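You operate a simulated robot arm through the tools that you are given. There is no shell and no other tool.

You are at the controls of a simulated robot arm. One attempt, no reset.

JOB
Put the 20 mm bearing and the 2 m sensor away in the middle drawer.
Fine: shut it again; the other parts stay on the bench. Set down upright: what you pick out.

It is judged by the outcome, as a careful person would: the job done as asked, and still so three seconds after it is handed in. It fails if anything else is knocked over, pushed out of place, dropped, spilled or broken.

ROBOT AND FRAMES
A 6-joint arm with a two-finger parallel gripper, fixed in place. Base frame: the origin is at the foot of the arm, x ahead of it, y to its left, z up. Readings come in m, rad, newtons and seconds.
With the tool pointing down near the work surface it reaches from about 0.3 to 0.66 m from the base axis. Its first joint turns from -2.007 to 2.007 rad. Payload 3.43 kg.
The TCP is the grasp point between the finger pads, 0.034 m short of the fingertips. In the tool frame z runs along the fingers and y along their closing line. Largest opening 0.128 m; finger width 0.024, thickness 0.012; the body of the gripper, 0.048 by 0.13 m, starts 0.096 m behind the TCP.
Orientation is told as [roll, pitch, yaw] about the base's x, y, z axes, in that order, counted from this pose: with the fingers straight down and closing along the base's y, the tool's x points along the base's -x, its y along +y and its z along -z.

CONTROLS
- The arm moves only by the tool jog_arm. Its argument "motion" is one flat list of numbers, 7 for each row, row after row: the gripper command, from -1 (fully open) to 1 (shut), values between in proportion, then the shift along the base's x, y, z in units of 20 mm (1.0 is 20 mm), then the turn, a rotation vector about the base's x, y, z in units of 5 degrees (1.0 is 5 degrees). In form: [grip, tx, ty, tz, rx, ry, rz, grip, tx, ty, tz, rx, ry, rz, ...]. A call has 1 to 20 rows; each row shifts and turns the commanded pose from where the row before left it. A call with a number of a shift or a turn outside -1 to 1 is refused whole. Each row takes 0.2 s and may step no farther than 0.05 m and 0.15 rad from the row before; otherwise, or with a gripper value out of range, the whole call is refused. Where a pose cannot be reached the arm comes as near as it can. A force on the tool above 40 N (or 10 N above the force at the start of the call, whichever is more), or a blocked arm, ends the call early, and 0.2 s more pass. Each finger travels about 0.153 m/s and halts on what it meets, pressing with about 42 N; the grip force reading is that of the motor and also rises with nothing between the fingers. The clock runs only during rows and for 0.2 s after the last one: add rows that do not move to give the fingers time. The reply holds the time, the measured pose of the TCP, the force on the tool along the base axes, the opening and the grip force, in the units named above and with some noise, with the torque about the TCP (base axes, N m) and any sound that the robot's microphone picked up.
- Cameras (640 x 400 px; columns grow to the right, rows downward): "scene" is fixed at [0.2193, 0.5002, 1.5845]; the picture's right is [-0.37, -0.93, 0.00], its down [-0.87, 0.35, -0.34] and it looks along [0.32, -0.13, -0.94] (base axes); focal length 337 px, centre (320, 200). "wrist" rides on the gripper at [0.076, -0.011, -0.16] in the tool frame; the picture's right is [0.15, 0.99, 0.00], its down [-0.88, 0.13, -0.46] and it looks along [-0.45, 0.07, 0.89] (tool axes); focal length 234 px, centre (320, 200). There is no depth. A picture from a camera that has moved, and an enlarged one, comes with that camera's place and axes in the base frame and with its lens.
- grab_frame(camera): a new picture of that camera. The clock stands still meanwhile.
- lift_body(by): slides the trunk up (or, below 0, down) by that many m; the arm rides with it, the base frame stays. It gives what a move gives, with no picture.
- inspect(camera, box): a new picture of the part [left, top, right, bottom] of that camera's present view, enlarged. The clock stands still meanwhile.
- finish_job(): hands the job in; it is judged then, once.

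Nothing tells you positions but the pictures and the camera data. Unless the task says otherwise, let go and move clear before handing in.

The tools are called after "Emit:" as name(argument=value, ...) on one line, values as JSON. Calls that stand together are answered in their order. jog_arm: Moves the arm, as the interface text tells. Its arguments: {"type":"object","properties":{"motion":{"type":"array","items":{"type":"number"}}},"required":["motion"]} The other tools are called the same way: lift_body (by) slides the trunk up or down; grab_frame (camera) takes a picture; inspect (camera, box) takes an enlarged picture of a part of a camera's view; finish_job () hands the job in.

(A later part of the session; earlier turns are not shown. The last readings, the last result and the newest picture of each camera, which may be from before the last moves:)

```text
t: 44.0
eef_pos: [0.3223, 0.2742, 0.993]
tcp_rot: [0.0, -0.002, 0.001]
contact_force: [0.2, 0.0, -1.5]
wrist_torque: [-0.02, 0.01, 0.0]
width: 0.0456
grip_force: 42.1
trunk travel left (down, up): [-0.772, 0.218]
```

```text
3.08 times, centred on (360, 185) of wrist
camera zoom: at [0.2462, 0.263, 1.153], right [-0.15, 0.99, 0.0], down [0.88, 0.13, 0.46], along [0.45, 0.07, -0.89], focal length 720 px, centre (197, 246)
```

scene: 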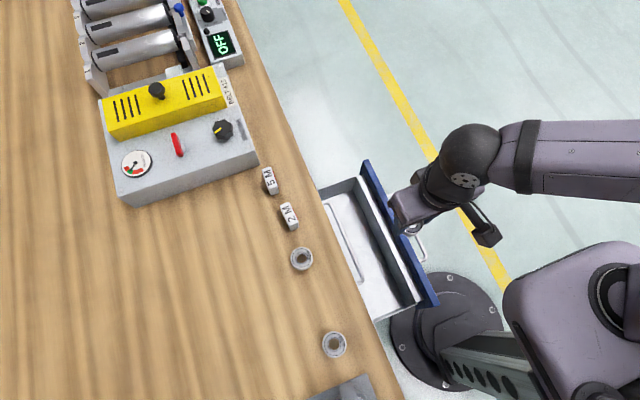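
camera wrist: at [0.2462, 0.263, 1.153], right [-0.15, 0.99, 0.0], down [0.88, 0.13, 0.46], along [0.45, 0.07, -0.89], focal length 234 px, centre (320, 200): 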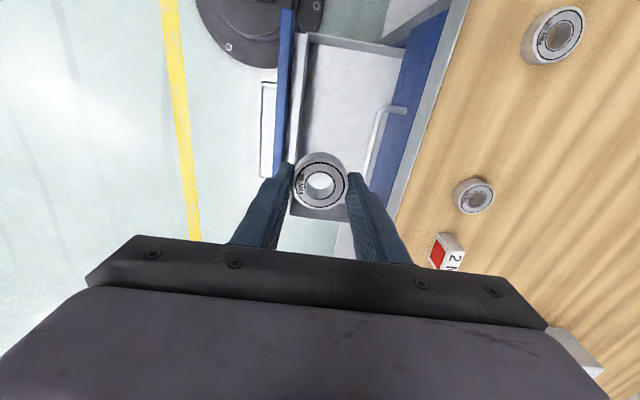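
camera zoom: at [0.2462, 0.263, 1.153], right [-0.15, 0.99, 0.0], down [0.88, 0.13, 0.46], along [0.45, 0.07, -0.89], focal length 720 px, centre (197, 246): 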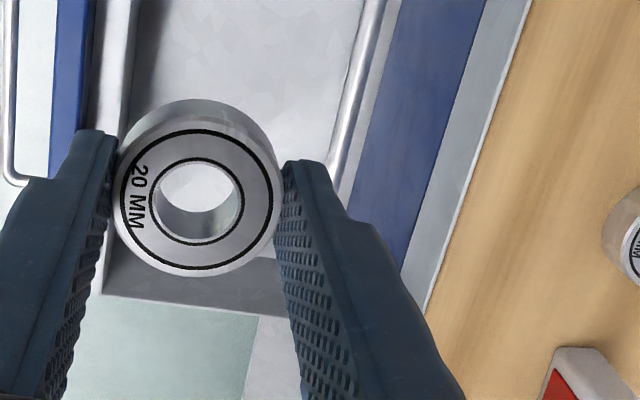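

From both views the drawer floor is at z≈0.55, with usable space from y≈0.245 (inner front wall) to y≈0.36 (top handle). That is tight for fingers closing along y, so I'll yaw the tool 90° to close along x.

Emit:
jog_arm(motion=[1, -0.05, 0.07, 0, 0, 0, 1, 1, -0.05, 0.07, 0, 0, 0, 1, 1, -0.05, 0.07, 0, 0, 0, 1, 1, -0.05, 0.07, 0, 0, 0, 1, 1, -0.05, 0.07, 0, 0, 0, 1, 1, -0.05, 0.07, 0, 0, 0, 1, 1, -0.05, 0.07, 0, 0, 0, 1, 1, -0.05, 0.07, 0, 0, 0, 1, 1, -0.05, 0.07, 0, 0, 0, 1, 1, -0.05, 0.07, 0, 0, 0, 1, 1, -0.05, 0.07, 0, 0, 0, 1, 1, -0.05, 0.07, 0, 0, 0, 1, 1, -0.05, 0.07, 0, 0, 0, 1, 1, -0.05, 0.07, 0, 0, 0, 1, 1, -0.05, 0.07, 0, 0, 0, 1, 1, -0.05, 0.07, 0, 0, 0, 1, 1, -0.05, 0.07, 0, 0, 0, 1, 1, -0.05, 0.07, 0, 0, 0, 1, 1, 0, 0, 0, 0, 0, 0])

Emit:
grab_frame(camera="wrist")

Emit:
grab_frame(camera="scene")

```text
t: 48.0
eef_pos: [0.3013, 0.2985, 0.9939]
tcp_rot: [0.0, -0.001, 1.57]
contact_force: [0.4, 0.7, -1.3]
wrist_torque: [-0.01, 0.01, -0.01]
width: 0.0454
grip_force: 42.0
trunk travel left (down, up): [-0.772, 0.218]
```

```text
taken
camera wrist: at [0.3134, 0.2233, 1.1526], right [-0.99, -0.15, 0.0], down [-0.13, 0.88, 0.46], along [-0.07, 0.45, -0.89], focal length 234 px, centre (320, 200)
```

wrist: 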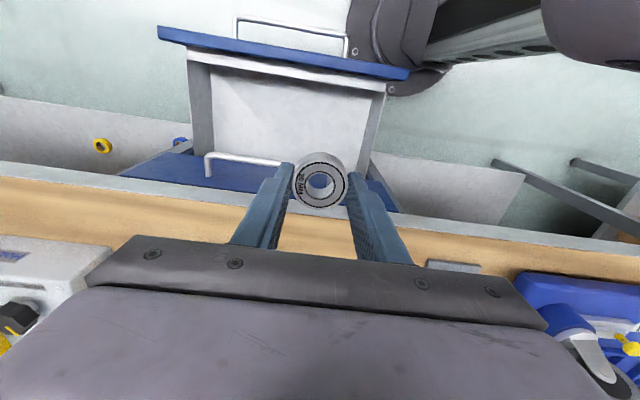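

```text
taken
```

scene: 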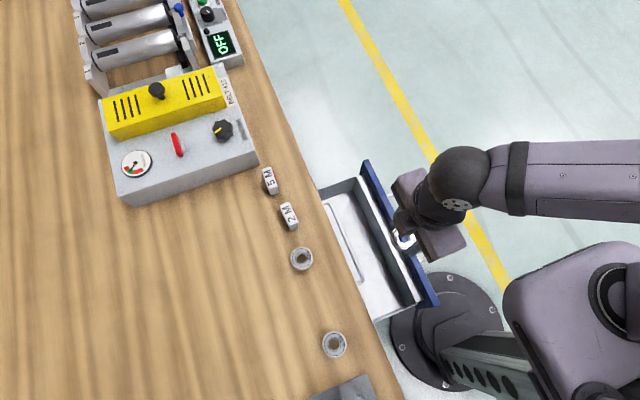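

The tool is yawed and the bearing is over clear drawer floor, away from the top handle. I'll lower the trunk 0.3 m and check clearances.

Emit:
lift_body(by=-0.3)

Emit:
grab_frame(camera="wrist")

Emit:
grab_frame(camera="scene")

```text
t: 51.0
eef_pos: [0.3018, 0.2993, 0.694]
tcp_rot: [-0.001, 0.001, 1.571]
contact_force: [0.5, -0.9, -1.3]
wrist_torque: [-0.01, 0.0, -0.02]
width: 0.0455
grip_force: 41.6
trunk travel left (down, up): [-0.472, 0.518]
```

```text
taken
camera wrist: at [0.3132, 0.2231, 0.8527], right [-0.99, -0.15, 0.0], down [-0.13, 0.88, 0.46], along [-0.07, 0.45, -0.89], focal length 234 px, centre (320, 200)
```

wrist: 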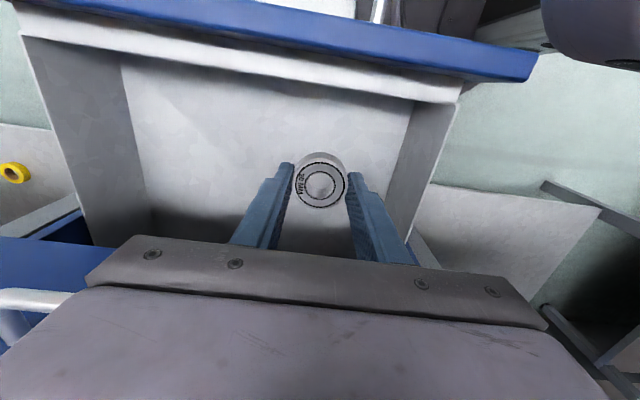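

```text
taken
```

scene: 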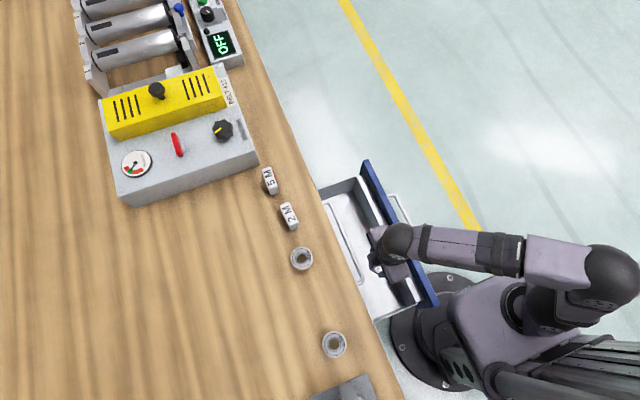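

Emit:
inspect(camera="wrist", box=[340, 60, 500, 160])

Emit:
inspect(camera="wrist", box=[20, 20, 260, 170])

Emit:
inspect(camera="wrist", box=[230, 110, 430, 240])

```text
4.00 times, centred on (420, 110) of wrist
camera zoom: at [0.3132, 0.2231, 0.8527], right [-0.99, -0.15, 0.0], down [-0.13, 0.88, 0.46], along [-0.07, 0.45, -0.89], focal length 937 px, centre (-80, 560)
```

zoom: 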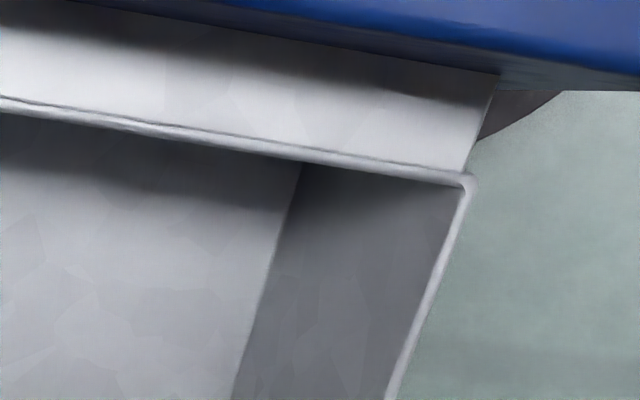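

```text
2.67 times, centred on (140, 95) of wrist
camera zoom: at [0.3132, 0.2231, 0.8527], right [-0.99, -0.15, 0.0], down [-0.13, 0.88, 0.46], along [-0.07, 0.45, -0.89], focal length 624 px, centre (800, 480)
```

zoom: 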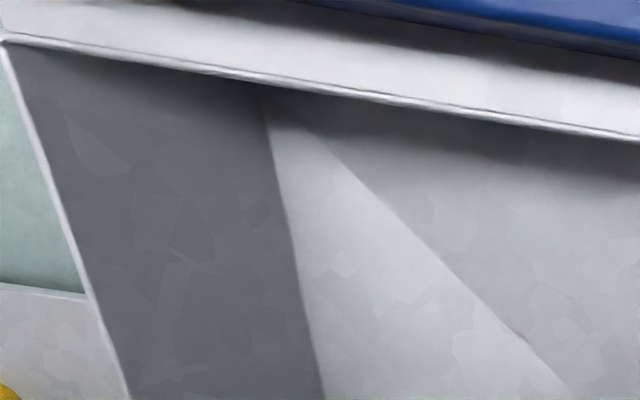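

```text
3.08 times, centred on (330, 175) of wrist
camera zoom: at [0.3132, 0.2231, 0.8527], right [-0.99, -0.15, 0.0], down [-0.13, 0.88, 0.46], along [-0.07, 0.45, -0.89], focal length 720 px, centre (289, 277)
```

zoom: 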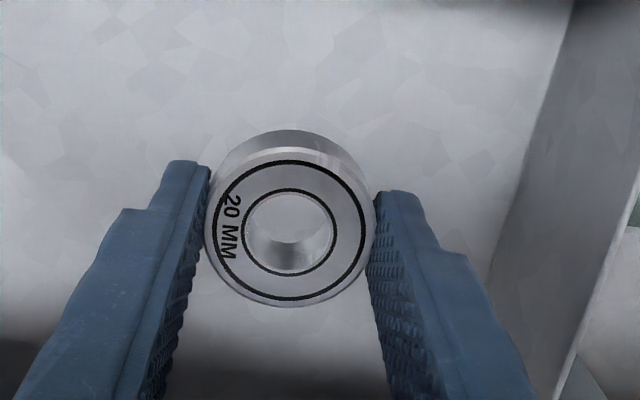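

Refined from several views: the drawer floor is near z≈0.49, the box rim near 0.59, and the inner front wall at y≈0.228. I'll lower further in steps and check before contact.

Emit:
lift_body(by=-0.1)

Emit:
grab_frame(camera="wrist")

Emit:
inspect(camera="scene", box=[310, 150, 470, 330])

```text
t: 52.4
eef_pos: [0.3018, 0.2992, 0.5933]
tcp_rot: [-0.001, 0.003, 1.571]
contact_force: [-0.2, -0.2, -1.4]
wrist_torque: [-0.02, 0.01, 0.01]
width: 0.0452
grip_force: 42.0
trunk travel left (down, up): [-0.372, 0.618]
```

```text
taken
camera wrist: at [0.3132, 0.2231, 0.7527], right [-0.99, -0.15, 0.0], down [-0.13, 0.88, 0.46], along [-0.07, 0.45, -0.89], focal length 234 px, centre (320, 200)
```

wrist: 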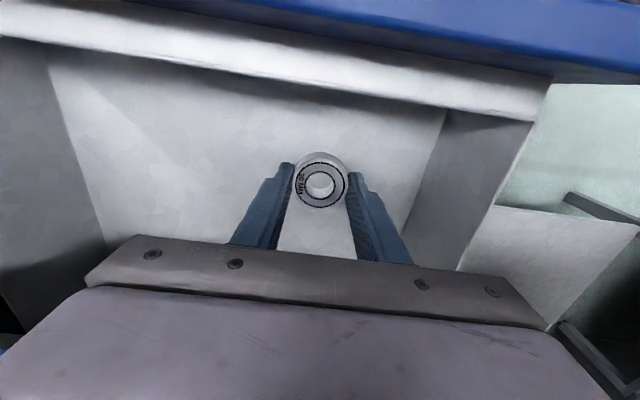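

```text
2.22 times, centred on (390, 240) of scene
camera zoom: at [0.2193, 0.5002, 1.5845], right [-0.37, -0.93, 0.0], down [-0.87, 0.35, -0.34], along [0.32, -0.13, -0.94], focal length 748 px, centre (164, 111)
```

zoom: 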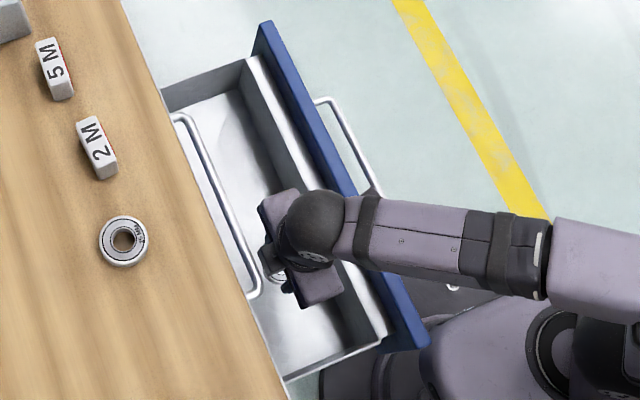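

The bearing bottom is now at about 0.555, so roughly 65 mm remains. I'll jog down 50 mm, then approach in small steps watching the force.

Emit:
jog_arm(motion=[1, 0, 0, -0.5, 0, 0, 0, 1, 0, 0, -0.5, 0, 0, 0, 1, 0, 0, -0.5, 0, 0, 0, 1, 0, 0, -0.5, 0, 0, 0, 1, 0, 0, -0.5, 0, 0, 0, 1, 0, 0, 0, 0, 0, 0])

Emit:
grab_frame(camera="wrist")

Emit:
inspect(camera="wrist", box=[230, 110, 430, 240])

```text
t: 53.8
eef_pos: [0.3007, 0.3002, 0.5435]
tcp_rot: [0.002, 0.001, 1.572]
contact_force: [1.3, -0.4, -1.1]
wrist_torque: [-0.01, -0.05, 0.0]
width: 0.0452
grip_force: 42.1
trunk travel left (down, up): [-0.372, 0.618]
```

```text
taken
camera wrist: at [0.3125, 0.223, 0.7028], right [-0.99, -0.15, 0.0], down [-0.13, 0.88, 0.46], along [-0.07, 0.45, -0.89], focal length 234 px, centre (320, 200)
```

wrist: 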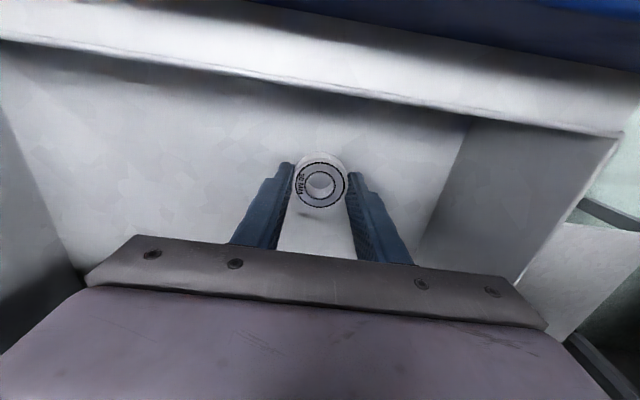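

```text
3.08 times, centred on (330, 175) of wrist
camera zoom: at [0.3125, 0.223, 0.7028], right [-0.99, -0.15, 0.0], down [-0.13, 0.88, 0.46], along [-0.07, 0.45, -0.89], focal length 720 px, centre (289, 277)
```

zoom: 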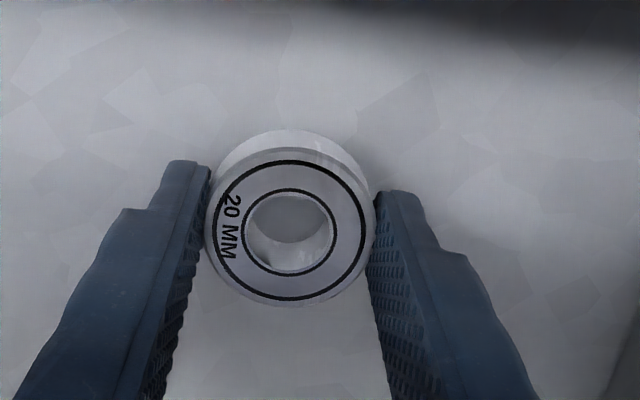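

Emit:
jog_arm(motion=[1, 0, 0, -0.12, 0, 0, 0, 1, 0, 0, -0.12, 0, 0, 0, 1, 0, 0, -0.12, 0, 0, 0, 1, 0, 0, 0, 0, 0, 0])

```text
t: 54.8
eef_pos: [0.301, 0.2988, 0.5363]
tcp_rot: [0.0, 0.0, 1.572]
contact_force: [1.2, -0.5, -1.0]
wrist_torque: [-0.05, -0.01, 0.04]
width: 0.0453
grip_force: 42.3
trunk travel left (down, up): [-0.372, 0.618]
```

Emit:
jog_arm(motion=[1, 0, 0, -0.1, 0, 0, 0, 1, 0, 0, -0.1, 0, 0, 0, 1, 0, 0, 0, 0, 0, 0])

Emit:
inspect(camera="wrist", box=[230, 110, 430, 240])

```text
t: 55.6
eef_pos: [0.3031, 0.2987, 0.532]
tcp_rot: [0.0, -0.001, 1.572]
contact_force: [0.6, -0.1, -0.5]
wrist_torque: [-0.01, 0.02, 0.0]
width: 0.0457
grip_force: 42.0
trunk travel left (down, up): [-0.372, 0.618]
```

```text
3.08 times, centred on (330, 175) of wrist
camera zoom: at [0.3131, 0.2228, 0.6911], right [-0.99, -0.15, 0.0], down [-0.13, 0.88, 0.46], along [-0.07, 0.45, -0.89], focal length 720 px, centre (289, 277)
```

zoom: 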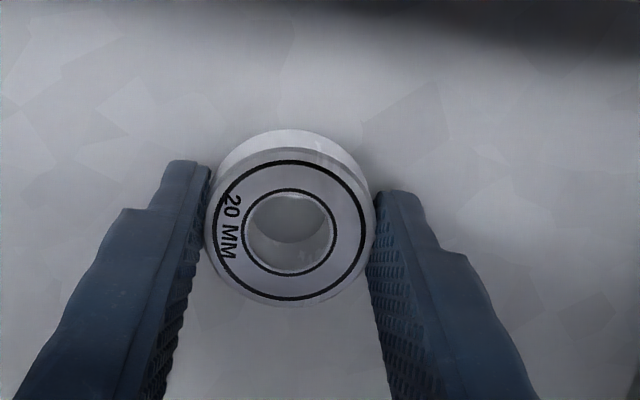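

Emit:
jog_arm(motion=[1, 0, 0, -0.1, 0, 0, 0, 1, 0, 0, -0.1, 0, 0, 0, 1, 0, 0, 0, 0, 0, 0])

```text
t: 56.4
eef_pos: [0.3015, 0.3, 0.5276]
tcp_rot: [0.0, 0.0, 1.57]
contact_force: [0.3, -1.0, -1.2]
wrist_torque: [-0.03, 0.01, 0.0]
width: 0.0455
grip_force: 42.0
trunk travel left (down, up): [-0.372, 0.618]
```

Emit:
jog_arm(motion=[1, 0, 0, -0.1, 0, 0, 0, 1, 0, 0, 0, 0, 0, 0])

Emit:
inspect(camera="wrist", box=[230, 110, 430, 240])

```text
t: 57.0
eef_pos: [0.3024, 0.2987, 0.5252]
tcp_rot: [0.0, 0.001, 1.57]
contact_force: [-0.5, 0.0, -0.5]
wrist_torque: [-0.01, 0.04, 0.0]
width: 0.0456
grip_force: 42.0
trunk travel left (down, up): [-0.372, 0.618]
```

```text
3.08 times, centred on (330, 175) of wrist
camera zoom: at [0.3137, 0.2223, 0.6855], right [-0.99, -0.15, 0.0], down [-0.13, 0.88, 0.46], along [-0.07, 0.45, -0.89], focal length 720 px, centre (289, 277)
```

zoom: 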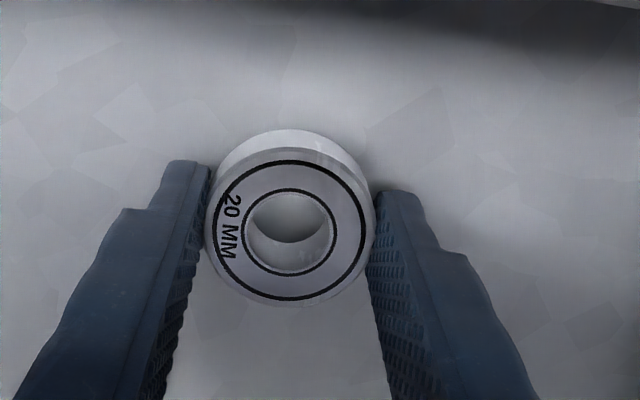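

Emit:
jog_arm(motion=[1, 0, 0, -0.1, 0, 0, 0, 1, 0, 0, -0.05, 0, 0, 0, 1, 0, 0, 0, 0, 0, 0])

Emit:
grab_frame(camera="wrist")

```text
t: 57.8
eef_pos: [0.3021, 0.3005, 0.524]
tcp_rot: [-0.001, -0.001, 1.571]
contact_force: [0.3, 0.0, -0.9]
wrist_torque: [-0.02, 0.02, 0.02]
width: 0.0456
grip_force: 42.0
trunk travel left (down, up): [-0.372, 0.618]
```

```text
taken
camera wrist: at [0.3135, 0.2238, 0.6826], right [-0.99, -0.15, 0.0], down [-0.13, 0.88, 0.46], along [-0.07, 0.45, -0.89], focal length 234 px, centre (320, 200)
```

wrist: 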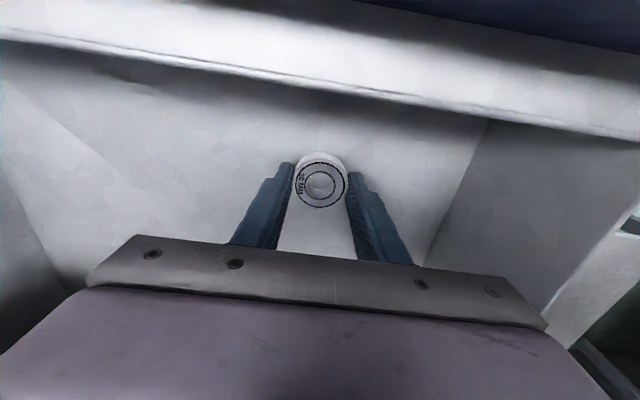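

No contact yet. I'll continue in small steps until the force shows the floor.

Emit:
jog_arm(motion=[1, 0, 0, -0.1, 0, 0, 0, 1, 0, 0, -0.1, 0, 0, 0, 1, 0, 0, 0, 0, 0, 0])

```text
t: 58.6
eef_pos: [0.3029, 0.3012, 0.5189]
tcp_rot: [0.001, 0.0, 1.572]
contact_force: [0.2, -0.3, -1.3]
wrist_torque: [0.0, 0.02, 0.02]
width: 0.0453
grip_force: 42.2
trunk travel left (down, up): [-0.372, 0.618]
```

Emit:
jog_arm(motion=[1, 0, 0, -0.1, 0, 0, 0, 1, 0, 0, -0.1, 0, 0, 0, 1, 0, 0, 0, 0, 0, 0])

Emit:
grab_frame(camera="scene")

Emit:
inspect(camera="wrist", box=[230, 110, 430, 240])

```text
t: 59.4
eef_pos: [0.3027, 0.3009, 0.5156]
tcp_rot: [0.0, 0.0, 1.571]
contact_force: [0.2, -0.3, -0.9]
wrist_torque: [-0.03, 0.0, -0.02]
width: 0.0455
grip_force: 41.9
trunk travel left (down, up): [-0.372, 0.618]
```

```text
taken
```

scene: 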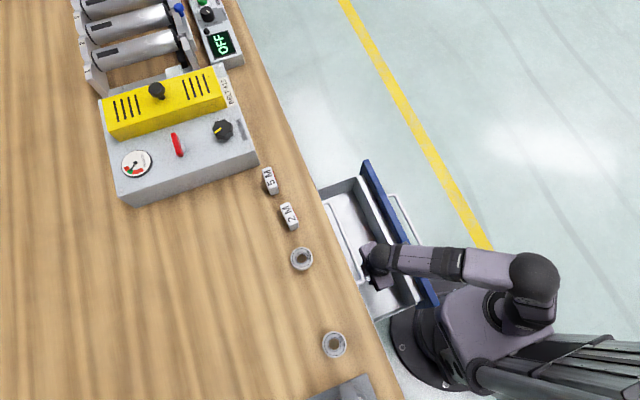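

```text
3.08 times, centred on (330, 175) of wrist
camera zoom: at [0.3137, 0.2232, 0.675], right [-0.99, -0.15, 0.0], down [-0.13, 0.88, 0.46], along [-0.07, 0.45, -0.89], focal length 720 px, centre (289, 277)
```

zoom: 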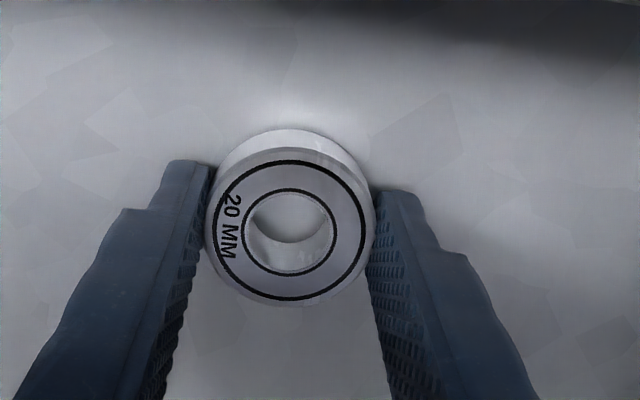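

Emit:
jog_arm(motion=[1, 0, 0, -0.1, 0, 0, 0, 1, 0, 0, -0.1, 0, 0, 0, 1, 0, 0, 0, 0, 0, 0])

```text
t: 60.2
eef_pos: [0.302, 0.301, 0.5125]
tcp_rot: [-0.002, -0.001, 1.569]
contact_force: [-2.3, 0.9, 6.6]
wrist_torque: [-0.11, 0.11, -0.04]
width: 0.0452
grip_force: 41.3
trunk travel left (down, up): [-0.372, 0.618]
```

There is floor contact (Fz +6.6 N) at TCP z=0.5125. I'll open the fingers evenly and look.

Emit:
jog_arm(motion=[0.2, 0, 0, 0, 0, 0, 0, 0.1, 0, 0, 0, 0, 0, 0, 0, 0, 0, 0, 0, 0, 0, 0, 0, 0, 0, 0, 0, 0])

Emit:
inspect(camera="wrist", box=[230, 110, 430, 240])

```text
t: 61.2
eef_pos: [0.3023, 0.2992, 0.5119]
tcp_rot: [-0.001, -0.002, 1.571]
contact_force: [3.4, 0.1, 4.2]
wrist_torque: [-0.04, 0.03, 0.04]
width: 0.0617
grip_force: 0.1
trunk travel left (down, up): [-0.372, 0.618]
```

```text
3.08 times, centred on (330, 175) of wrist
camera zoom: at [0.3135, 0.2229, 0.6711], right [-0.99, -0.15, 0.0], down [-0.13, 0.88, 0.46], along [-0.07, 0.45, -0.89], focal length 720 px, centre (289, 277)
```

zoom: 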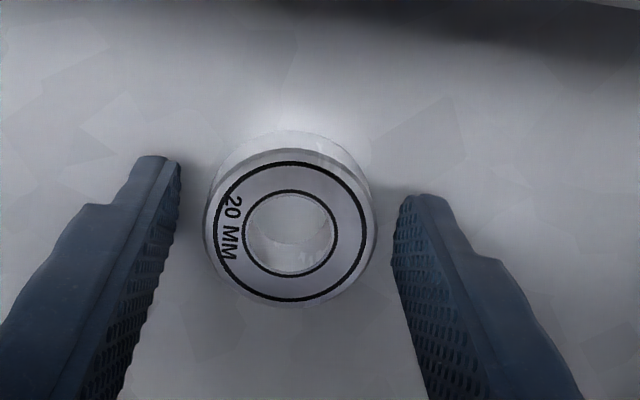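

The bearing sits free and flat. A slight residual force suggests a fingertip touches the floor, so I'll rise a little and check.

Emit:
jog_arm(motion=[0, 0, 0, 0.15, 0, 0, 0, 0, 0, 0, 0, 0, 0, 0])

Emit:
grab_frame(camera="wrist")

```text
t: 61.8
eef_pos: [0.3016, 0.2989, 0.5146]
tcp_rot: [0.001, 0.003, 1.572]
contact_force: [-0.5, 0.5, 0.3]
wrist_torque: [0.01, -0.02, 0.02]
width: 0.0638
grip_force: 0.1
trunk travel left (down, up): [-0.372, 0.618]
```

```text
taken
camera wrist: at [0.3135, 0.2226, 0.673], right [-0.99, -0.15, 0.0], down [-0.13, 0.88, 0.45], along [-0.07, 0.45, -0.89], focal length 234 px, centre (320, 200)
```

wrist: 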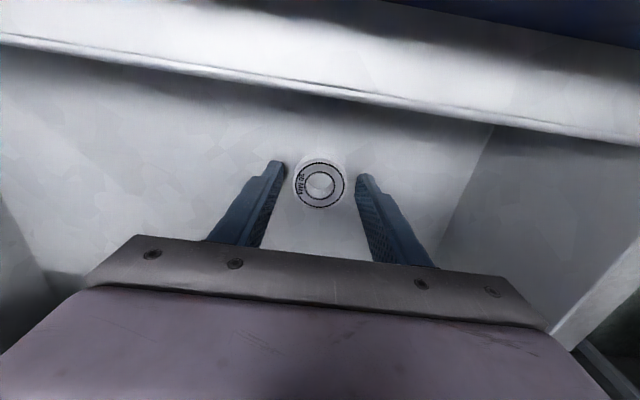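

Force is zero now and the bearing rests on the drawer floor. I'll rise straight up and clear the bench.

Emit:
jog_arm(motion=[0, 0, 0, 0.3, 0, 0, 0, 0, 0, 0, 0.7, 0, 0, 0, 0, 0, 0, 1, 0, 0, 0, 0, 0, 0, 1, 0, 0, 0, 0, 0, 0, 1, 0, 0, 0, 0, 0, 0, 0, 0, 0, 0])

Emit:
lift_body(by=0.4)

Emit:
grab_frame(camera="wrist")

Emit:
grab_frame(camera="scene")

```text
t: 63.2
eef_pos: [0.3026, 0.3005, 0.5951]
tcp_rot: [-0.002, 0.001, 1.57]
contact_force: [0.2, 0.1, 0.4]
wrist_torque: [0.02, 0.03, 0.04]
width: 0.0641
grip_force: 0.0
trunk travel left (down, up): [-0.372, 0.618]
```

```text
t: 67.0
eef_pos: [0.3024, 0.2997, 0.995]
tcp_rot: [0.001, 0.002, 1.57]
contact_force: [0.0, -0.1, 0.2]
wrist_torque: [0.0, 0.02, 0.0]
width: 0.064
grip_force: 0.1
trunk travel left (down, up): [-0.772, 0.218]
```

```text
taken
camera wrist: at [0.3133, 0.2232, 1.1546], right [-0.99, -0.15, 0.0], down [-0.13, 0.88, 0.46], along [-0.07, 0.45, -0.89], focal length 234 px, centre (320, 200)
```

wrist: 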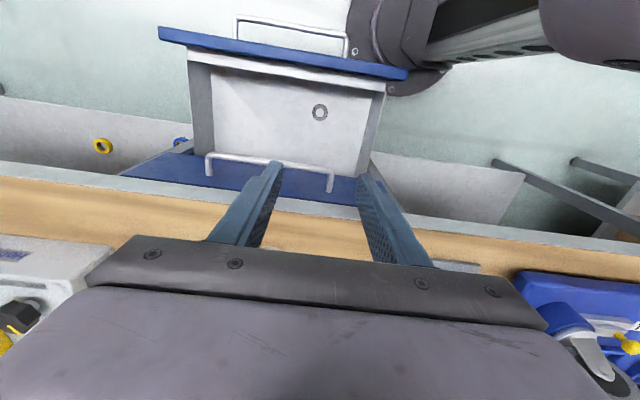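

```text
taken
```

scene: 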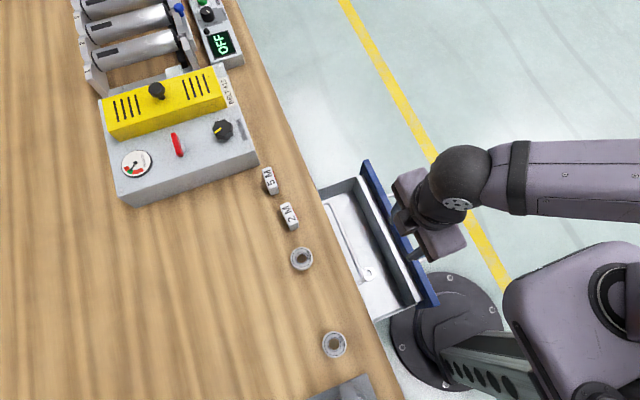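

The bearing is standing flat in the drawer. Next is the 2 M sensor at about (0.446, 0.48); I'll move partway toward it and look.

Emit:
jog_arm(motion=[0, 0.8, 0.5, 0, 0, 0, 0, 0, 0.8, 0.5, 0, 0, 0, 0, 0, 0.8, 0.5, 0, 0, 0, 0, 0, 0.8, 0.5, 0, 0, 0, 0, 0, 0.8, 0.5, 0, 0, 0, 0, 0, 0.8, 0.5, 0, 0, 0, 0, 0, 0.8, 0.5, 0, 0, 0, 0, 0, 0.8, 0.5, 0, 0, 0, 0, 0, 0.8, 0.5, 0, 0, 0, 0, 0, 0, 0, 0, 0, 0, 0])

Emit:
grab_frame(camera="wrist")

Emit:
grab_frame(camera="scene")

```text
t: 69.2
eef_pos: [0.4467, 0.3883, 0.9945]
tcp_rot: [0.001, 0.0, 1.569]
contact_force: [0.2, -0.4, 0.5]
wrist_torque: [-0.02, 0.01, -0.04]
width: 0.0638
grip_force: 0.0
trunk travel left (down, up): [-0.772, 0.218]
```

```text
taken
camera wrist: at [0.4579, 0.3123, 1.1543], right [-0.99, -0.15, 0.0], down [-0.13, 0.88, 0.46], along [-0.07, 0.45, -0.89], focal length 234 px, centre (320, 200)
```

wrist: 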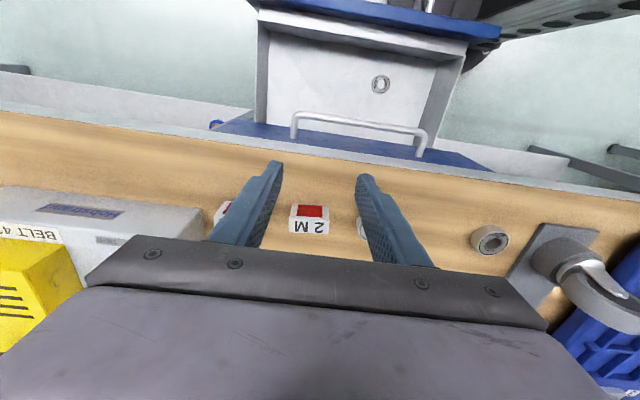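

```text
taken
```

scene: 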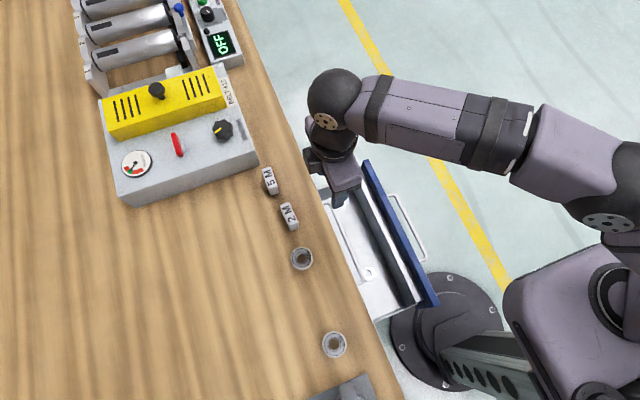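

Emit:
inspect(camera="wrist", box=[190, 160, 430, 280])

Emit:
inspect(camera="scene", box=[250, 155, 330, 275])

```text
2.67 times, centred on (310, 220) of wrist
camera zoom: at [0.4579, 0.3123, 1.1543], right [-0.99, -0.15, 0.0], down [-0.13, 0.88, 0.46], along [-0.07, 0.45, -0.89], focal length 624 px, centre (347, 147)
```

zoom: 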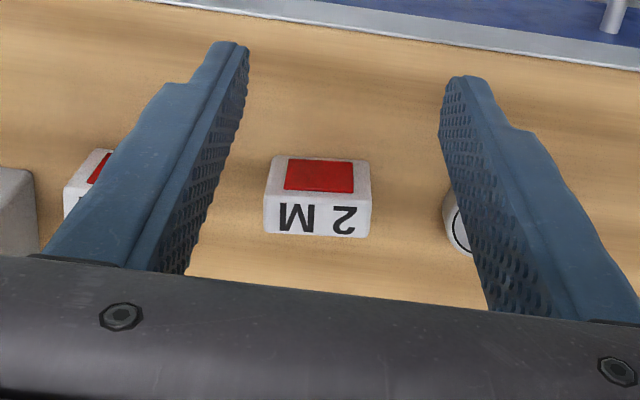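

```text
3.33 times, centred on (290, 215) of scene
camera zoom: at [0.2193, 0.5002, 1.5845], right [-0.37, -0.93, 0.0], down [-0.87, 0.35, -0.34], along [0.32, -0.13, -0.94], focal length 1122 px, centre (420, 150)
```

zoom: 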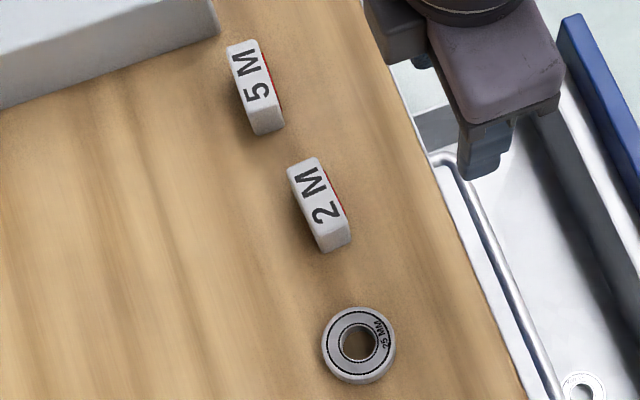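

The sensor is a box of about 50×20×45 mm, centred near (0.446, 0.479) with its top at z≈0.902, turned about +4° from x. I'll turn back to close across its 20 mm thickness; in the drawer, that grip will also leave its long side along the sliding direction.

Emit:
jog_arm(motion=[0, 0, 0.265, 0, 0, 0, -1, 0, 0, 0.265, 0, 0, 0, -1, 0, 0, 0.265, 0, 0, 0, -1, 0, 0, 0.265, 0, 0, 0, -1, 0, 0, 0.265, 0, 0, 0, -1, 0, 0, 0.265, 0, 0, 0, -1, 0, 0, 0.265, 0, 0, 0, -1, 0, 0, 0.265, 0, 0, 0, -1, 0, 0, 0.265, 0, 0, 0, -1, 0, 0, 0.265, 0, 0, 0, -1, 0, 0, 0.265, 0, 0, 0, -1, 0, 0, 0.265, 0, 0, 0, -1, 0, 0, 0.265, 0, 0, 0, -1, 0, 0, 0.265, 0, 0, 0, -1, 0, 0, 0.265, 0, 0, 0, -1, 0, 0, 0.265, 0, 0, 0, -1, 0, 0, 0.265, 0, 0, 0, -1, 0, 0, 0, 0, 0, 0, 0])

Emit:
grab_frame(camera="wrist")

Emit:
grab_frame(camera="scene")

```text
t: 73.0
eef_pos: [0.4264, 0.4572, 0.9873]
tcp_rot: [-0.001, 0.0, 0.085]
contact_force: [0.4, 0.1, -0.6]
wrist_torque: [0.01, 0.01, 0.02]
width: 0.0642
grip_force: 0.1
out of reach, approached as far as the arm can: row 10, 11, 13, 15, 16, 17
trunk travel left (down, up): [-0.772, 0.218]
```

```text
taken
camera wrist: at [0.3523, 0.4388, 1.1463], right [-0.23, 0.97, 0.0], down [0.87, 0.21, 0.46], along [0.44, 0.1, -0.89], focal length 234 px, centre (320, 200)
```

wrist: 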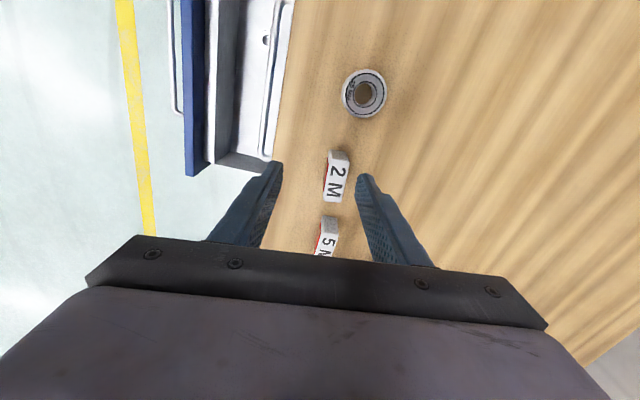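

```text
taken
```

scene: 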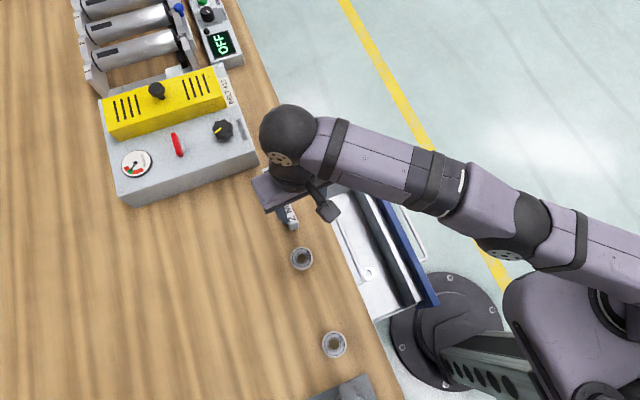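

The arm is near its reach limit at this height. I'll raise the trunk a bit so that the arm reaches lower relative to its shoulder, where it extends farther.

Emit:
lift_body(by=0.12)

Emit:
jog_arm(motion=[0, 0, 0, -0.8, 0, 0, 0, 0, 0, 0, -0.8, 0, 0, 0, 0, 0, 0, -0.8, 0, 0, 0, 0, 0, 0, -0.8, 0, 0, 0, 0, 0, 0, -0.8, 0, 0, 0, 0, 0, 0, -0.8, 0, 0, 0, 0, 0, 0, 0, 0, 0, 0])

```text
t: 74.5
eef_pos: [0.4266, 0.458, 1.1068]
tcp_rot: [0.001, 0.0, 0.087]
contact_force: [-0.1, 0.3, 0.0]
wrist_torque: [-0.03, -0.04, -0.02]
width: 0.064
grip_force: 0.0
trunk travel left (down, up): [-0.892, 0.098]
```

```text
t: 76.1
eef_pos: [0.4331, 0.4669, 1.0128]
tcp_rot: [-0.003, 0.002, 0.087]
contact_force: [0.6, 0.0, -0.1]
wrist_torque: [0.0, 0.03, 0.01]
width: 0.0641
grip_force: 0.0
out of reach, approached as far as the arm can: row 2, 3, 6
trunk travel left (down, up): [-0.892, 0.098]
```

Emit:
jog_arm(motion=[0, 0, 0, -0.8, 0, 0, 0, 0, 0, 0, -0.8, 0, 0, 0, 0, 0, 0, -0.8, 0, 0, 0, 0, 0, 0, 0, 0, 0, 0])

Emit:
grab_frame(camera="wrist")

Emit:
grab_frame(camera="scene")

```text
t: 77.1
eef_pos: [0.4378, 0.4677, 0.9652]
tcp_rot: [0.0, 0.002, 0.087]
contact_force: [0.5, 0.3, -0.4]
wrist_torque: [-0.04, 0.01, -0.01]
width: 0.0639
grip_force: 0.1
trunk travel left (down, up): [-0.892, 0.098]
```

```text
taken
camera wrist: at [0.3629, 0.4493, 1.124], right [-0.23, 0.97, 0.0], down [0.87, 0.21, 0.45], along [0.44, 0.1, -0.89], focal length 234 px, centre (320, 200)
```

wrist: 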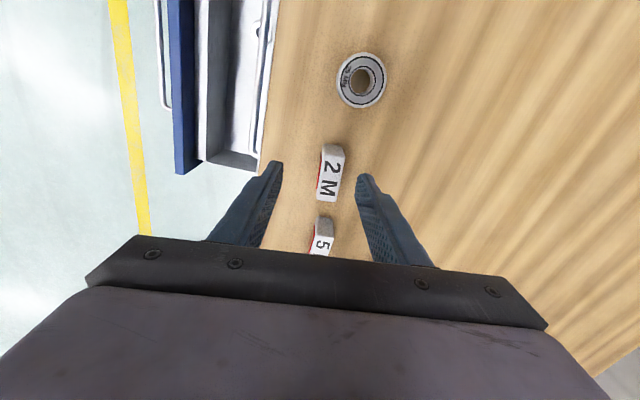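

```text
taken
```

scene: 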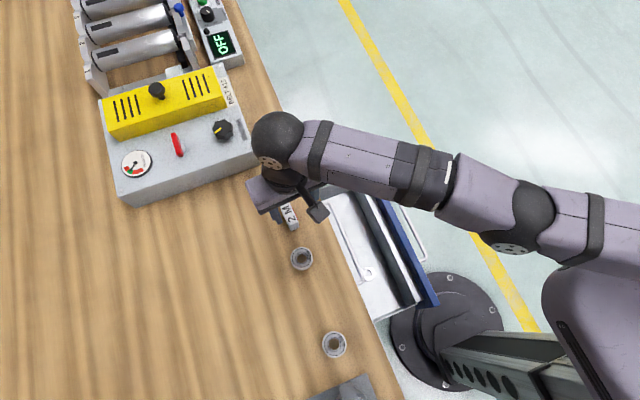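

Emit:
inspect(camera="wrist", box=[240, 120, 420, 260])

```text
2.86 times, centred on (330, 190) of wrist
camera zoom: at [0.3629, 0.4493, 1.124], right [-0.23, 0.97, 0.0], down [0.87, 0.21, 0.45], along [0.44, 0.1, -0.89], focal length 669 px, centre (291, 229)
```

zoom: 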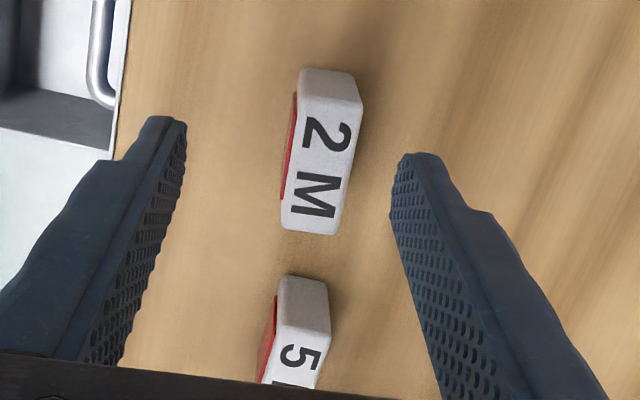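

The sensor top centre is at (0.446, 0.479), aligned with my 5° yaw. I'll shift over it while descending slightly, then check the alignment.

Emit:
jog_arm(motion=[0, 0.2, 0.28, -0.3, 0, 0, 0, 0, 0.21, 0.28, -0.3, 0, 0, 0, 0, 0, 0, 0, 0, 0, 0])

Emit:
inspect(camera="wrist", box=[240, 120, 420, 260])

```text
t: 77.9
eef_pos: [0.4387, 0.4696, 0.9545]
tcp_rot: [0.0, 0.0, 0.086]
contact_force: [-0.4, 0.0, 0.1]
wrist_torque: [0.01, -0.01, 0.01]
width: 0.0641
grip_force: 0.1
out of reach, approached as far as the arm can: row 2
trunk travel left (down, up): [-0.892, 0.098]
```

```text
2.86 times, centred on (330, 190) of wrist
camera zoom: at [0.3635, 0.4517, 1.113], right [-0.23, 0.97, 0.0], down [0.87, 0.21, 0.46], along [0.44, 0.11, -0.89], focal length 669 px, centre (291, 229)
```

zoom: 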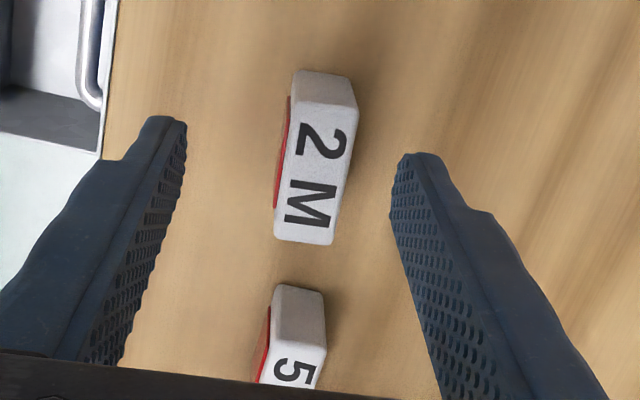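

I'll raise the trunk to its upper range for more reach and come down with the arm.

Emit:
lift_body(by=0.09)

Emit:
jog_arm(motion=[0, 0, 0, -0.9, 0, 0, 0, 0, 0, 0, -0.9, 0, 0, 0, 0, 0, 0, -0.9, 0, 0, 0, 0, 0, 0, -0.9, 0, 0, 0, 0, 0, 0, -0.9, 0, 0, 0, 0, 0, 0, -0.5, 0, 0, 0, 0, 0, 0, 0, 0, 0, 0])

```text
t: 79.1
eef_pos: [0.4374, 0.4693, 1.0439]
tcp_rot: [0.0, 0.001, 0.086]
contact_force: [-0.3, 0.3, 0.5]
wrist_torque: [0.0, 0.0, -0.01]
width: 0.064
grip_force: 0.1
trunk travel left (down, up): [-0.982, 0.008]
```

```text
t: 80.7
eef_pos: [0.431, 0.4628, 0.9434]
tcp_rot: [0.0, 0.0, 0.088]
contact_force: [0.3, -0.3, -0.3]
wrist_torque: [-0.03, -0.01, -0.02]
width: 0.0638
grip_force: 0.1
out of reach, approached as far as the arm can: row 4, 6
trunk travel left (down, up): [-0.982, 0.008]
```

Reach peaks at an intermediate height, so I'll go up first and then set the trunk about 0.13 m lower to use that peak at the pick height.

Emit:
jog_arm(motion=[0, 0, 0, 0.9, 0, 0, 0, 0, 0, 0, 0.9, 0, 0, 0, 0, 0, 0, 0.9, 0, 0, 0, 0, 0, 0, 0.9, 0, 0, 0, 0, 0, 0, 0.9, 0, 0, 0, 0, 0, 0, 0.9, 0, 0, 0, 0, 0, 0, 0.9, 0, 0, 0, 0, 0, 0, 0, 0, 0, 0])

Emit:
lift_body(by=-0.12)

```text
t: 82.5
eef_pos: [0.4331, 0.4642, 1.0712]
tcp_rot: [-0.002, -0.002, 0.086]
contact_force: [0.2, -1.0, -0.1]
wrist_torque: [0.04, -0.02, 0.04]
width: 0.0642
grip_force: 0.0
trunk travel left (down, up): [-0.982, 0.008]
```

```text
t: 84.0
eef_pos: [0.4329, 0.462, 0.9505]
tcp_rot: [0.001, 0.0, 0.088]
contact_force: [0.7, -0.7, 0.6]
wrist_torque: [-0.01, -0.01, 0.01]
width: 0.0638
grip_force: 0.1
trunk travel left (down, up): [-0.862, 0.128]
```

Emit:
jog_arm(motion=[0, 0.2, 0.3, 0, 0, 0, 0, 0, 0.2, 0.3, -0.2, 0, 0, 0, 0, 0.25, 0.25, -0.2, 0, 0, 0, 0, 0, 0, 0, 0, 0, 0])

Emit:
inspect(camera="wrist", box=[240, 120, 420, 260])

```text
t: 85.0
eef_pos: [0.4371, 0.4694, 0.9415]
tcp_rot: [0.0, 0.0, 0.088]
contact_force: [0.2, 0.2, -1.2]
wrist_torque: [-0.02, -0.03, -0.01]
width: 0.064
grip_force: 0.1
out of reach, approached as far as the arm can: row 2, 3
trunk travel left (down, up): [-0.862, 0.128]
```

```text
2.86 times, centred on (330, 190) of wrist
camera zoom: at [0.3629, 0.451, 1.1007], right [-0.23, 0.97, 0.0], down [0.87, 0.21, 0.46], along [0.44, 0.11, -0.89], focal length 669 px, centre (291, 229)
```

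zoom: 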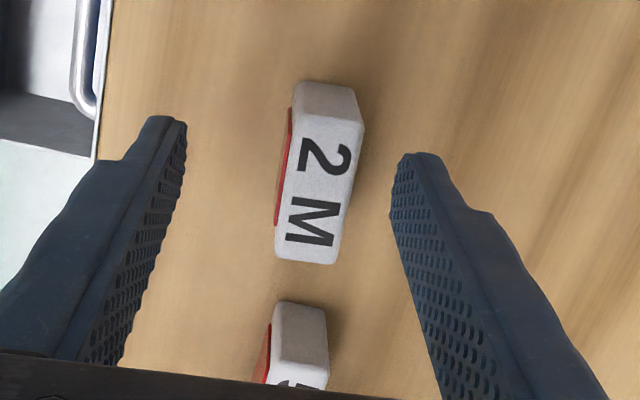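

The vertical-tool limit is about 0.642 m and the sensor is at 0.654 m. A 5° forward tilt in the plane of the finger pads gains the missing 2 cm, keeps the pads parallel to the sensor's faces, and I can hold the same tilt when setting it down so it stays upright.

Emit:
jog_arm(motion=[0, 0, 0, 0.2, 0.05, -0.5, 0, 0, 0, 0, 0, 0.04, -0.5, 0, 0, 0.2, 0.24, 0, 0, 0, 0, 0, 0.25, 0.24, 0, 0, 0, 0, 0, 0, 0, 0, 0, 0, 0])

Emit:
inspect(camera="wrist", box=[240, 120, 420, 260])

```text
t: 86.2
eef_pos: [0.4461, 0.4787, 0.948]
tcp_rot: [-0.001, -0.088, 0.087]
contact_force: [-0.2, -0.1, 0.4]
wrist_torque: [0.0, -0.02, 0.01]
width: 0.0641
grip_force: 0.0
trunk travel left (down, up): [-0.862, 0.128]
```

```text
2.86 times, centred on (330, 190) of wrist
camera zoom: at [0.3577, 0.4585, 1.1], right [-0.23, 0.97, -0.01], down [0.82, 0.2, 0.53], along [0.52, 0.11, -0.85], focal length 669 px, centre (291, 229)
```

zoom: 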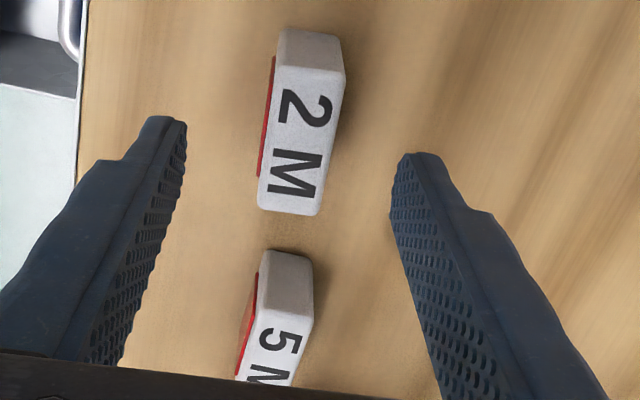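

The sensor is centred between the fingers. I'll descend along its sides.

Emit:
jog_arm(motion=[0, -0.01, 0.02, -0.5, 0, 0, 0, 0, 0, 0, -0.5, 0, 0, 0, 0, 0, 0, -0.5, 0, 0, 0, 0, 0, 0, -0.5, 0, 0, 0, 0, 0, 0, -0.4, 0, 0, 0, 0, 0, 0, 0, 0, 0, 0])

Emit:
grab_frame(camera="wrist")

Emit:
inspect(camera="scene", box=[200, 100, 360, 220])

```text
t: 87.6
eef_pos: [0.4436, 0.4785, 0.8987]
tcp_rot: [-0.001, -0.087, 0.087]
contact_force: [0.4, -0.5, 0.1]
wrist_torque: [0.0, -0.02, 0.02]
width: 0.0639
grip_force: 0.0
trunk travel left (down, up): [-0.862, 0.128]
```

```text
taken
camera wrist: at [0.3566, 0.4594, 1.051], right [-0.23, 0.97, -0.01], down [0.82, 0.2, 0.53], along [0.52, 0.11, -0.85], focal length 234 px, centre (320, 200)
```

wrist: 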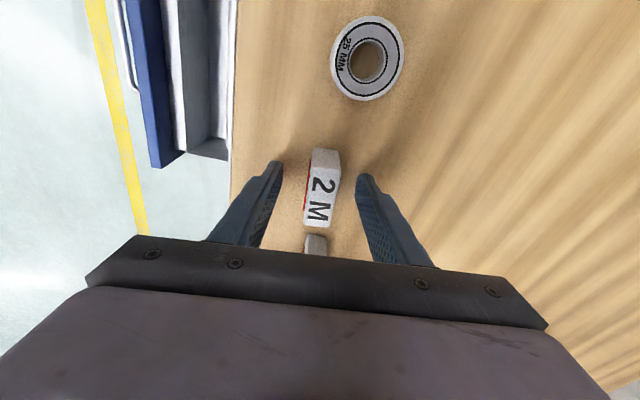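

```text
3.33 times, centred on (280, 160) of scene
camera zoom: at [0.2193, 0.5002, 1.5845], right [-0.37, -0.93, 0.0], down [-0.87, 0.35, -0.34], along [0.32, -0.13, -0.94], focal length 1122 px, centre (453, 333)
```

zoom: 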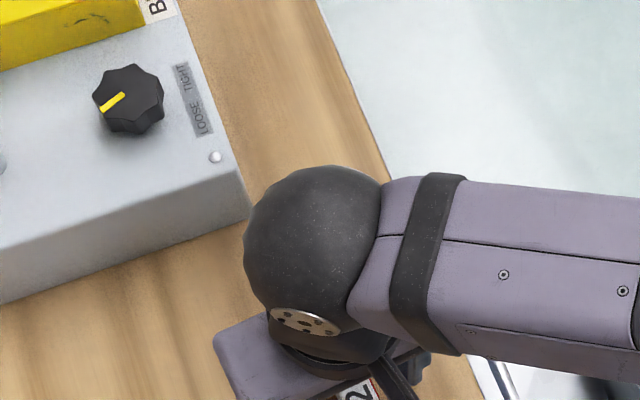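

Emit:
jog_arm(motion=[0.2, 0.03, 0.02, 0, 0, 0, 0, 0.4, 0, 0, 0, 0, 0, 0, 0.55, 0, 0, 0, 0, 0, 0, 0.7, 0, 0, 0, 0, 0, 0, 1, 0, 0, 0, 0, 0, 0, 1, 0, 0, 0, 0, 0, 0])

Emit:
inspect(camera="wrist", box=[240, 120, 420, 260])

```text
t: 89.0
eef_pos: [0.4456, 0.4797, 0.899]
tcp_rot: [-0.001, -0.09, 0.086]
contact_force: [0.3, -0.4, 0.4]
wrist_torque: [0.0, -0.01, -0.04]
width: 0.0211
grip_force: 41.9
trunk travel left (down, up): [-0.862, 0.128]
```

```text
2.86 times, centred on (330, 190) of wrist
camera zoom: at [0.3579, 0.4598, 1.0515], right [-0.23, 0.97, -0.01], down [0.82, 0.2, 0.53], along [0.52, 0.11, -0.85], focal length 669 px, centre (291, 229)
```

zoom: 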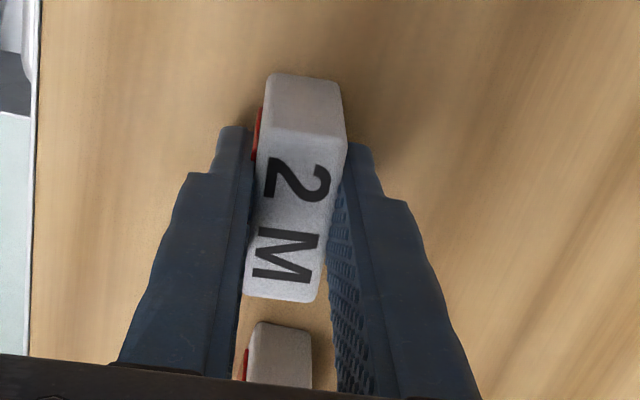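

The sensor is gripped (21 mm). I'll lift it straight up with the trunk so the arm configuration doesn't change.

Emit:
lift_body(by=0.1)

Emit:
grab_frame(camera="wrist")

Emit:
grab_frame(camera="scene")

```text
t: 90.4
eef_pos: [0.4457, 0.4796, 0.999]
tcp_rot: [0.001, -0.085, 0.087]
contact_force: [-0.1, 0.0, -1.6]
wrist_torque: [-0.04, 0.02, 0.02]
width: 0.0211
grip_force: 41.6
trunk travel left (down, up): [-0.962, 0.028]
```

```text
taken
camera wrist: at [0.3579, 0.4599, 1.1512], right [-0.23, 0.97, -0.01], down [0.82, 0.2, 0.53], along [0.52, 0.11, -0.85], focal length 234 px, centre (320, 200)
```

wrist: 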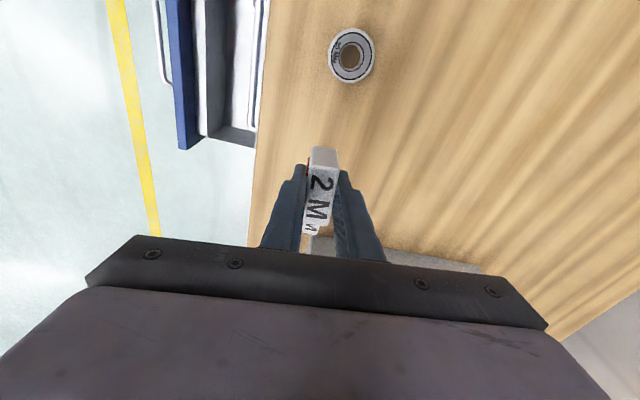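

```text
taken
```

scene: 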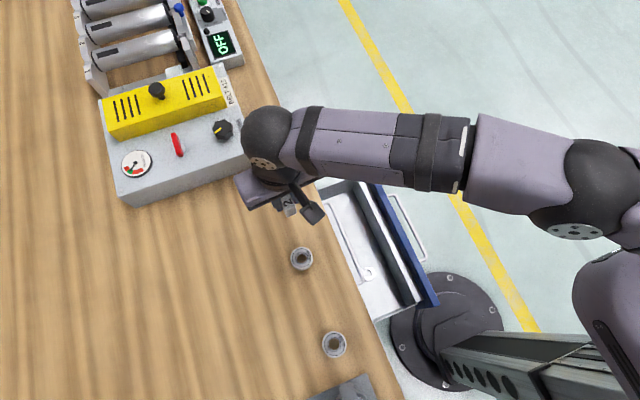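

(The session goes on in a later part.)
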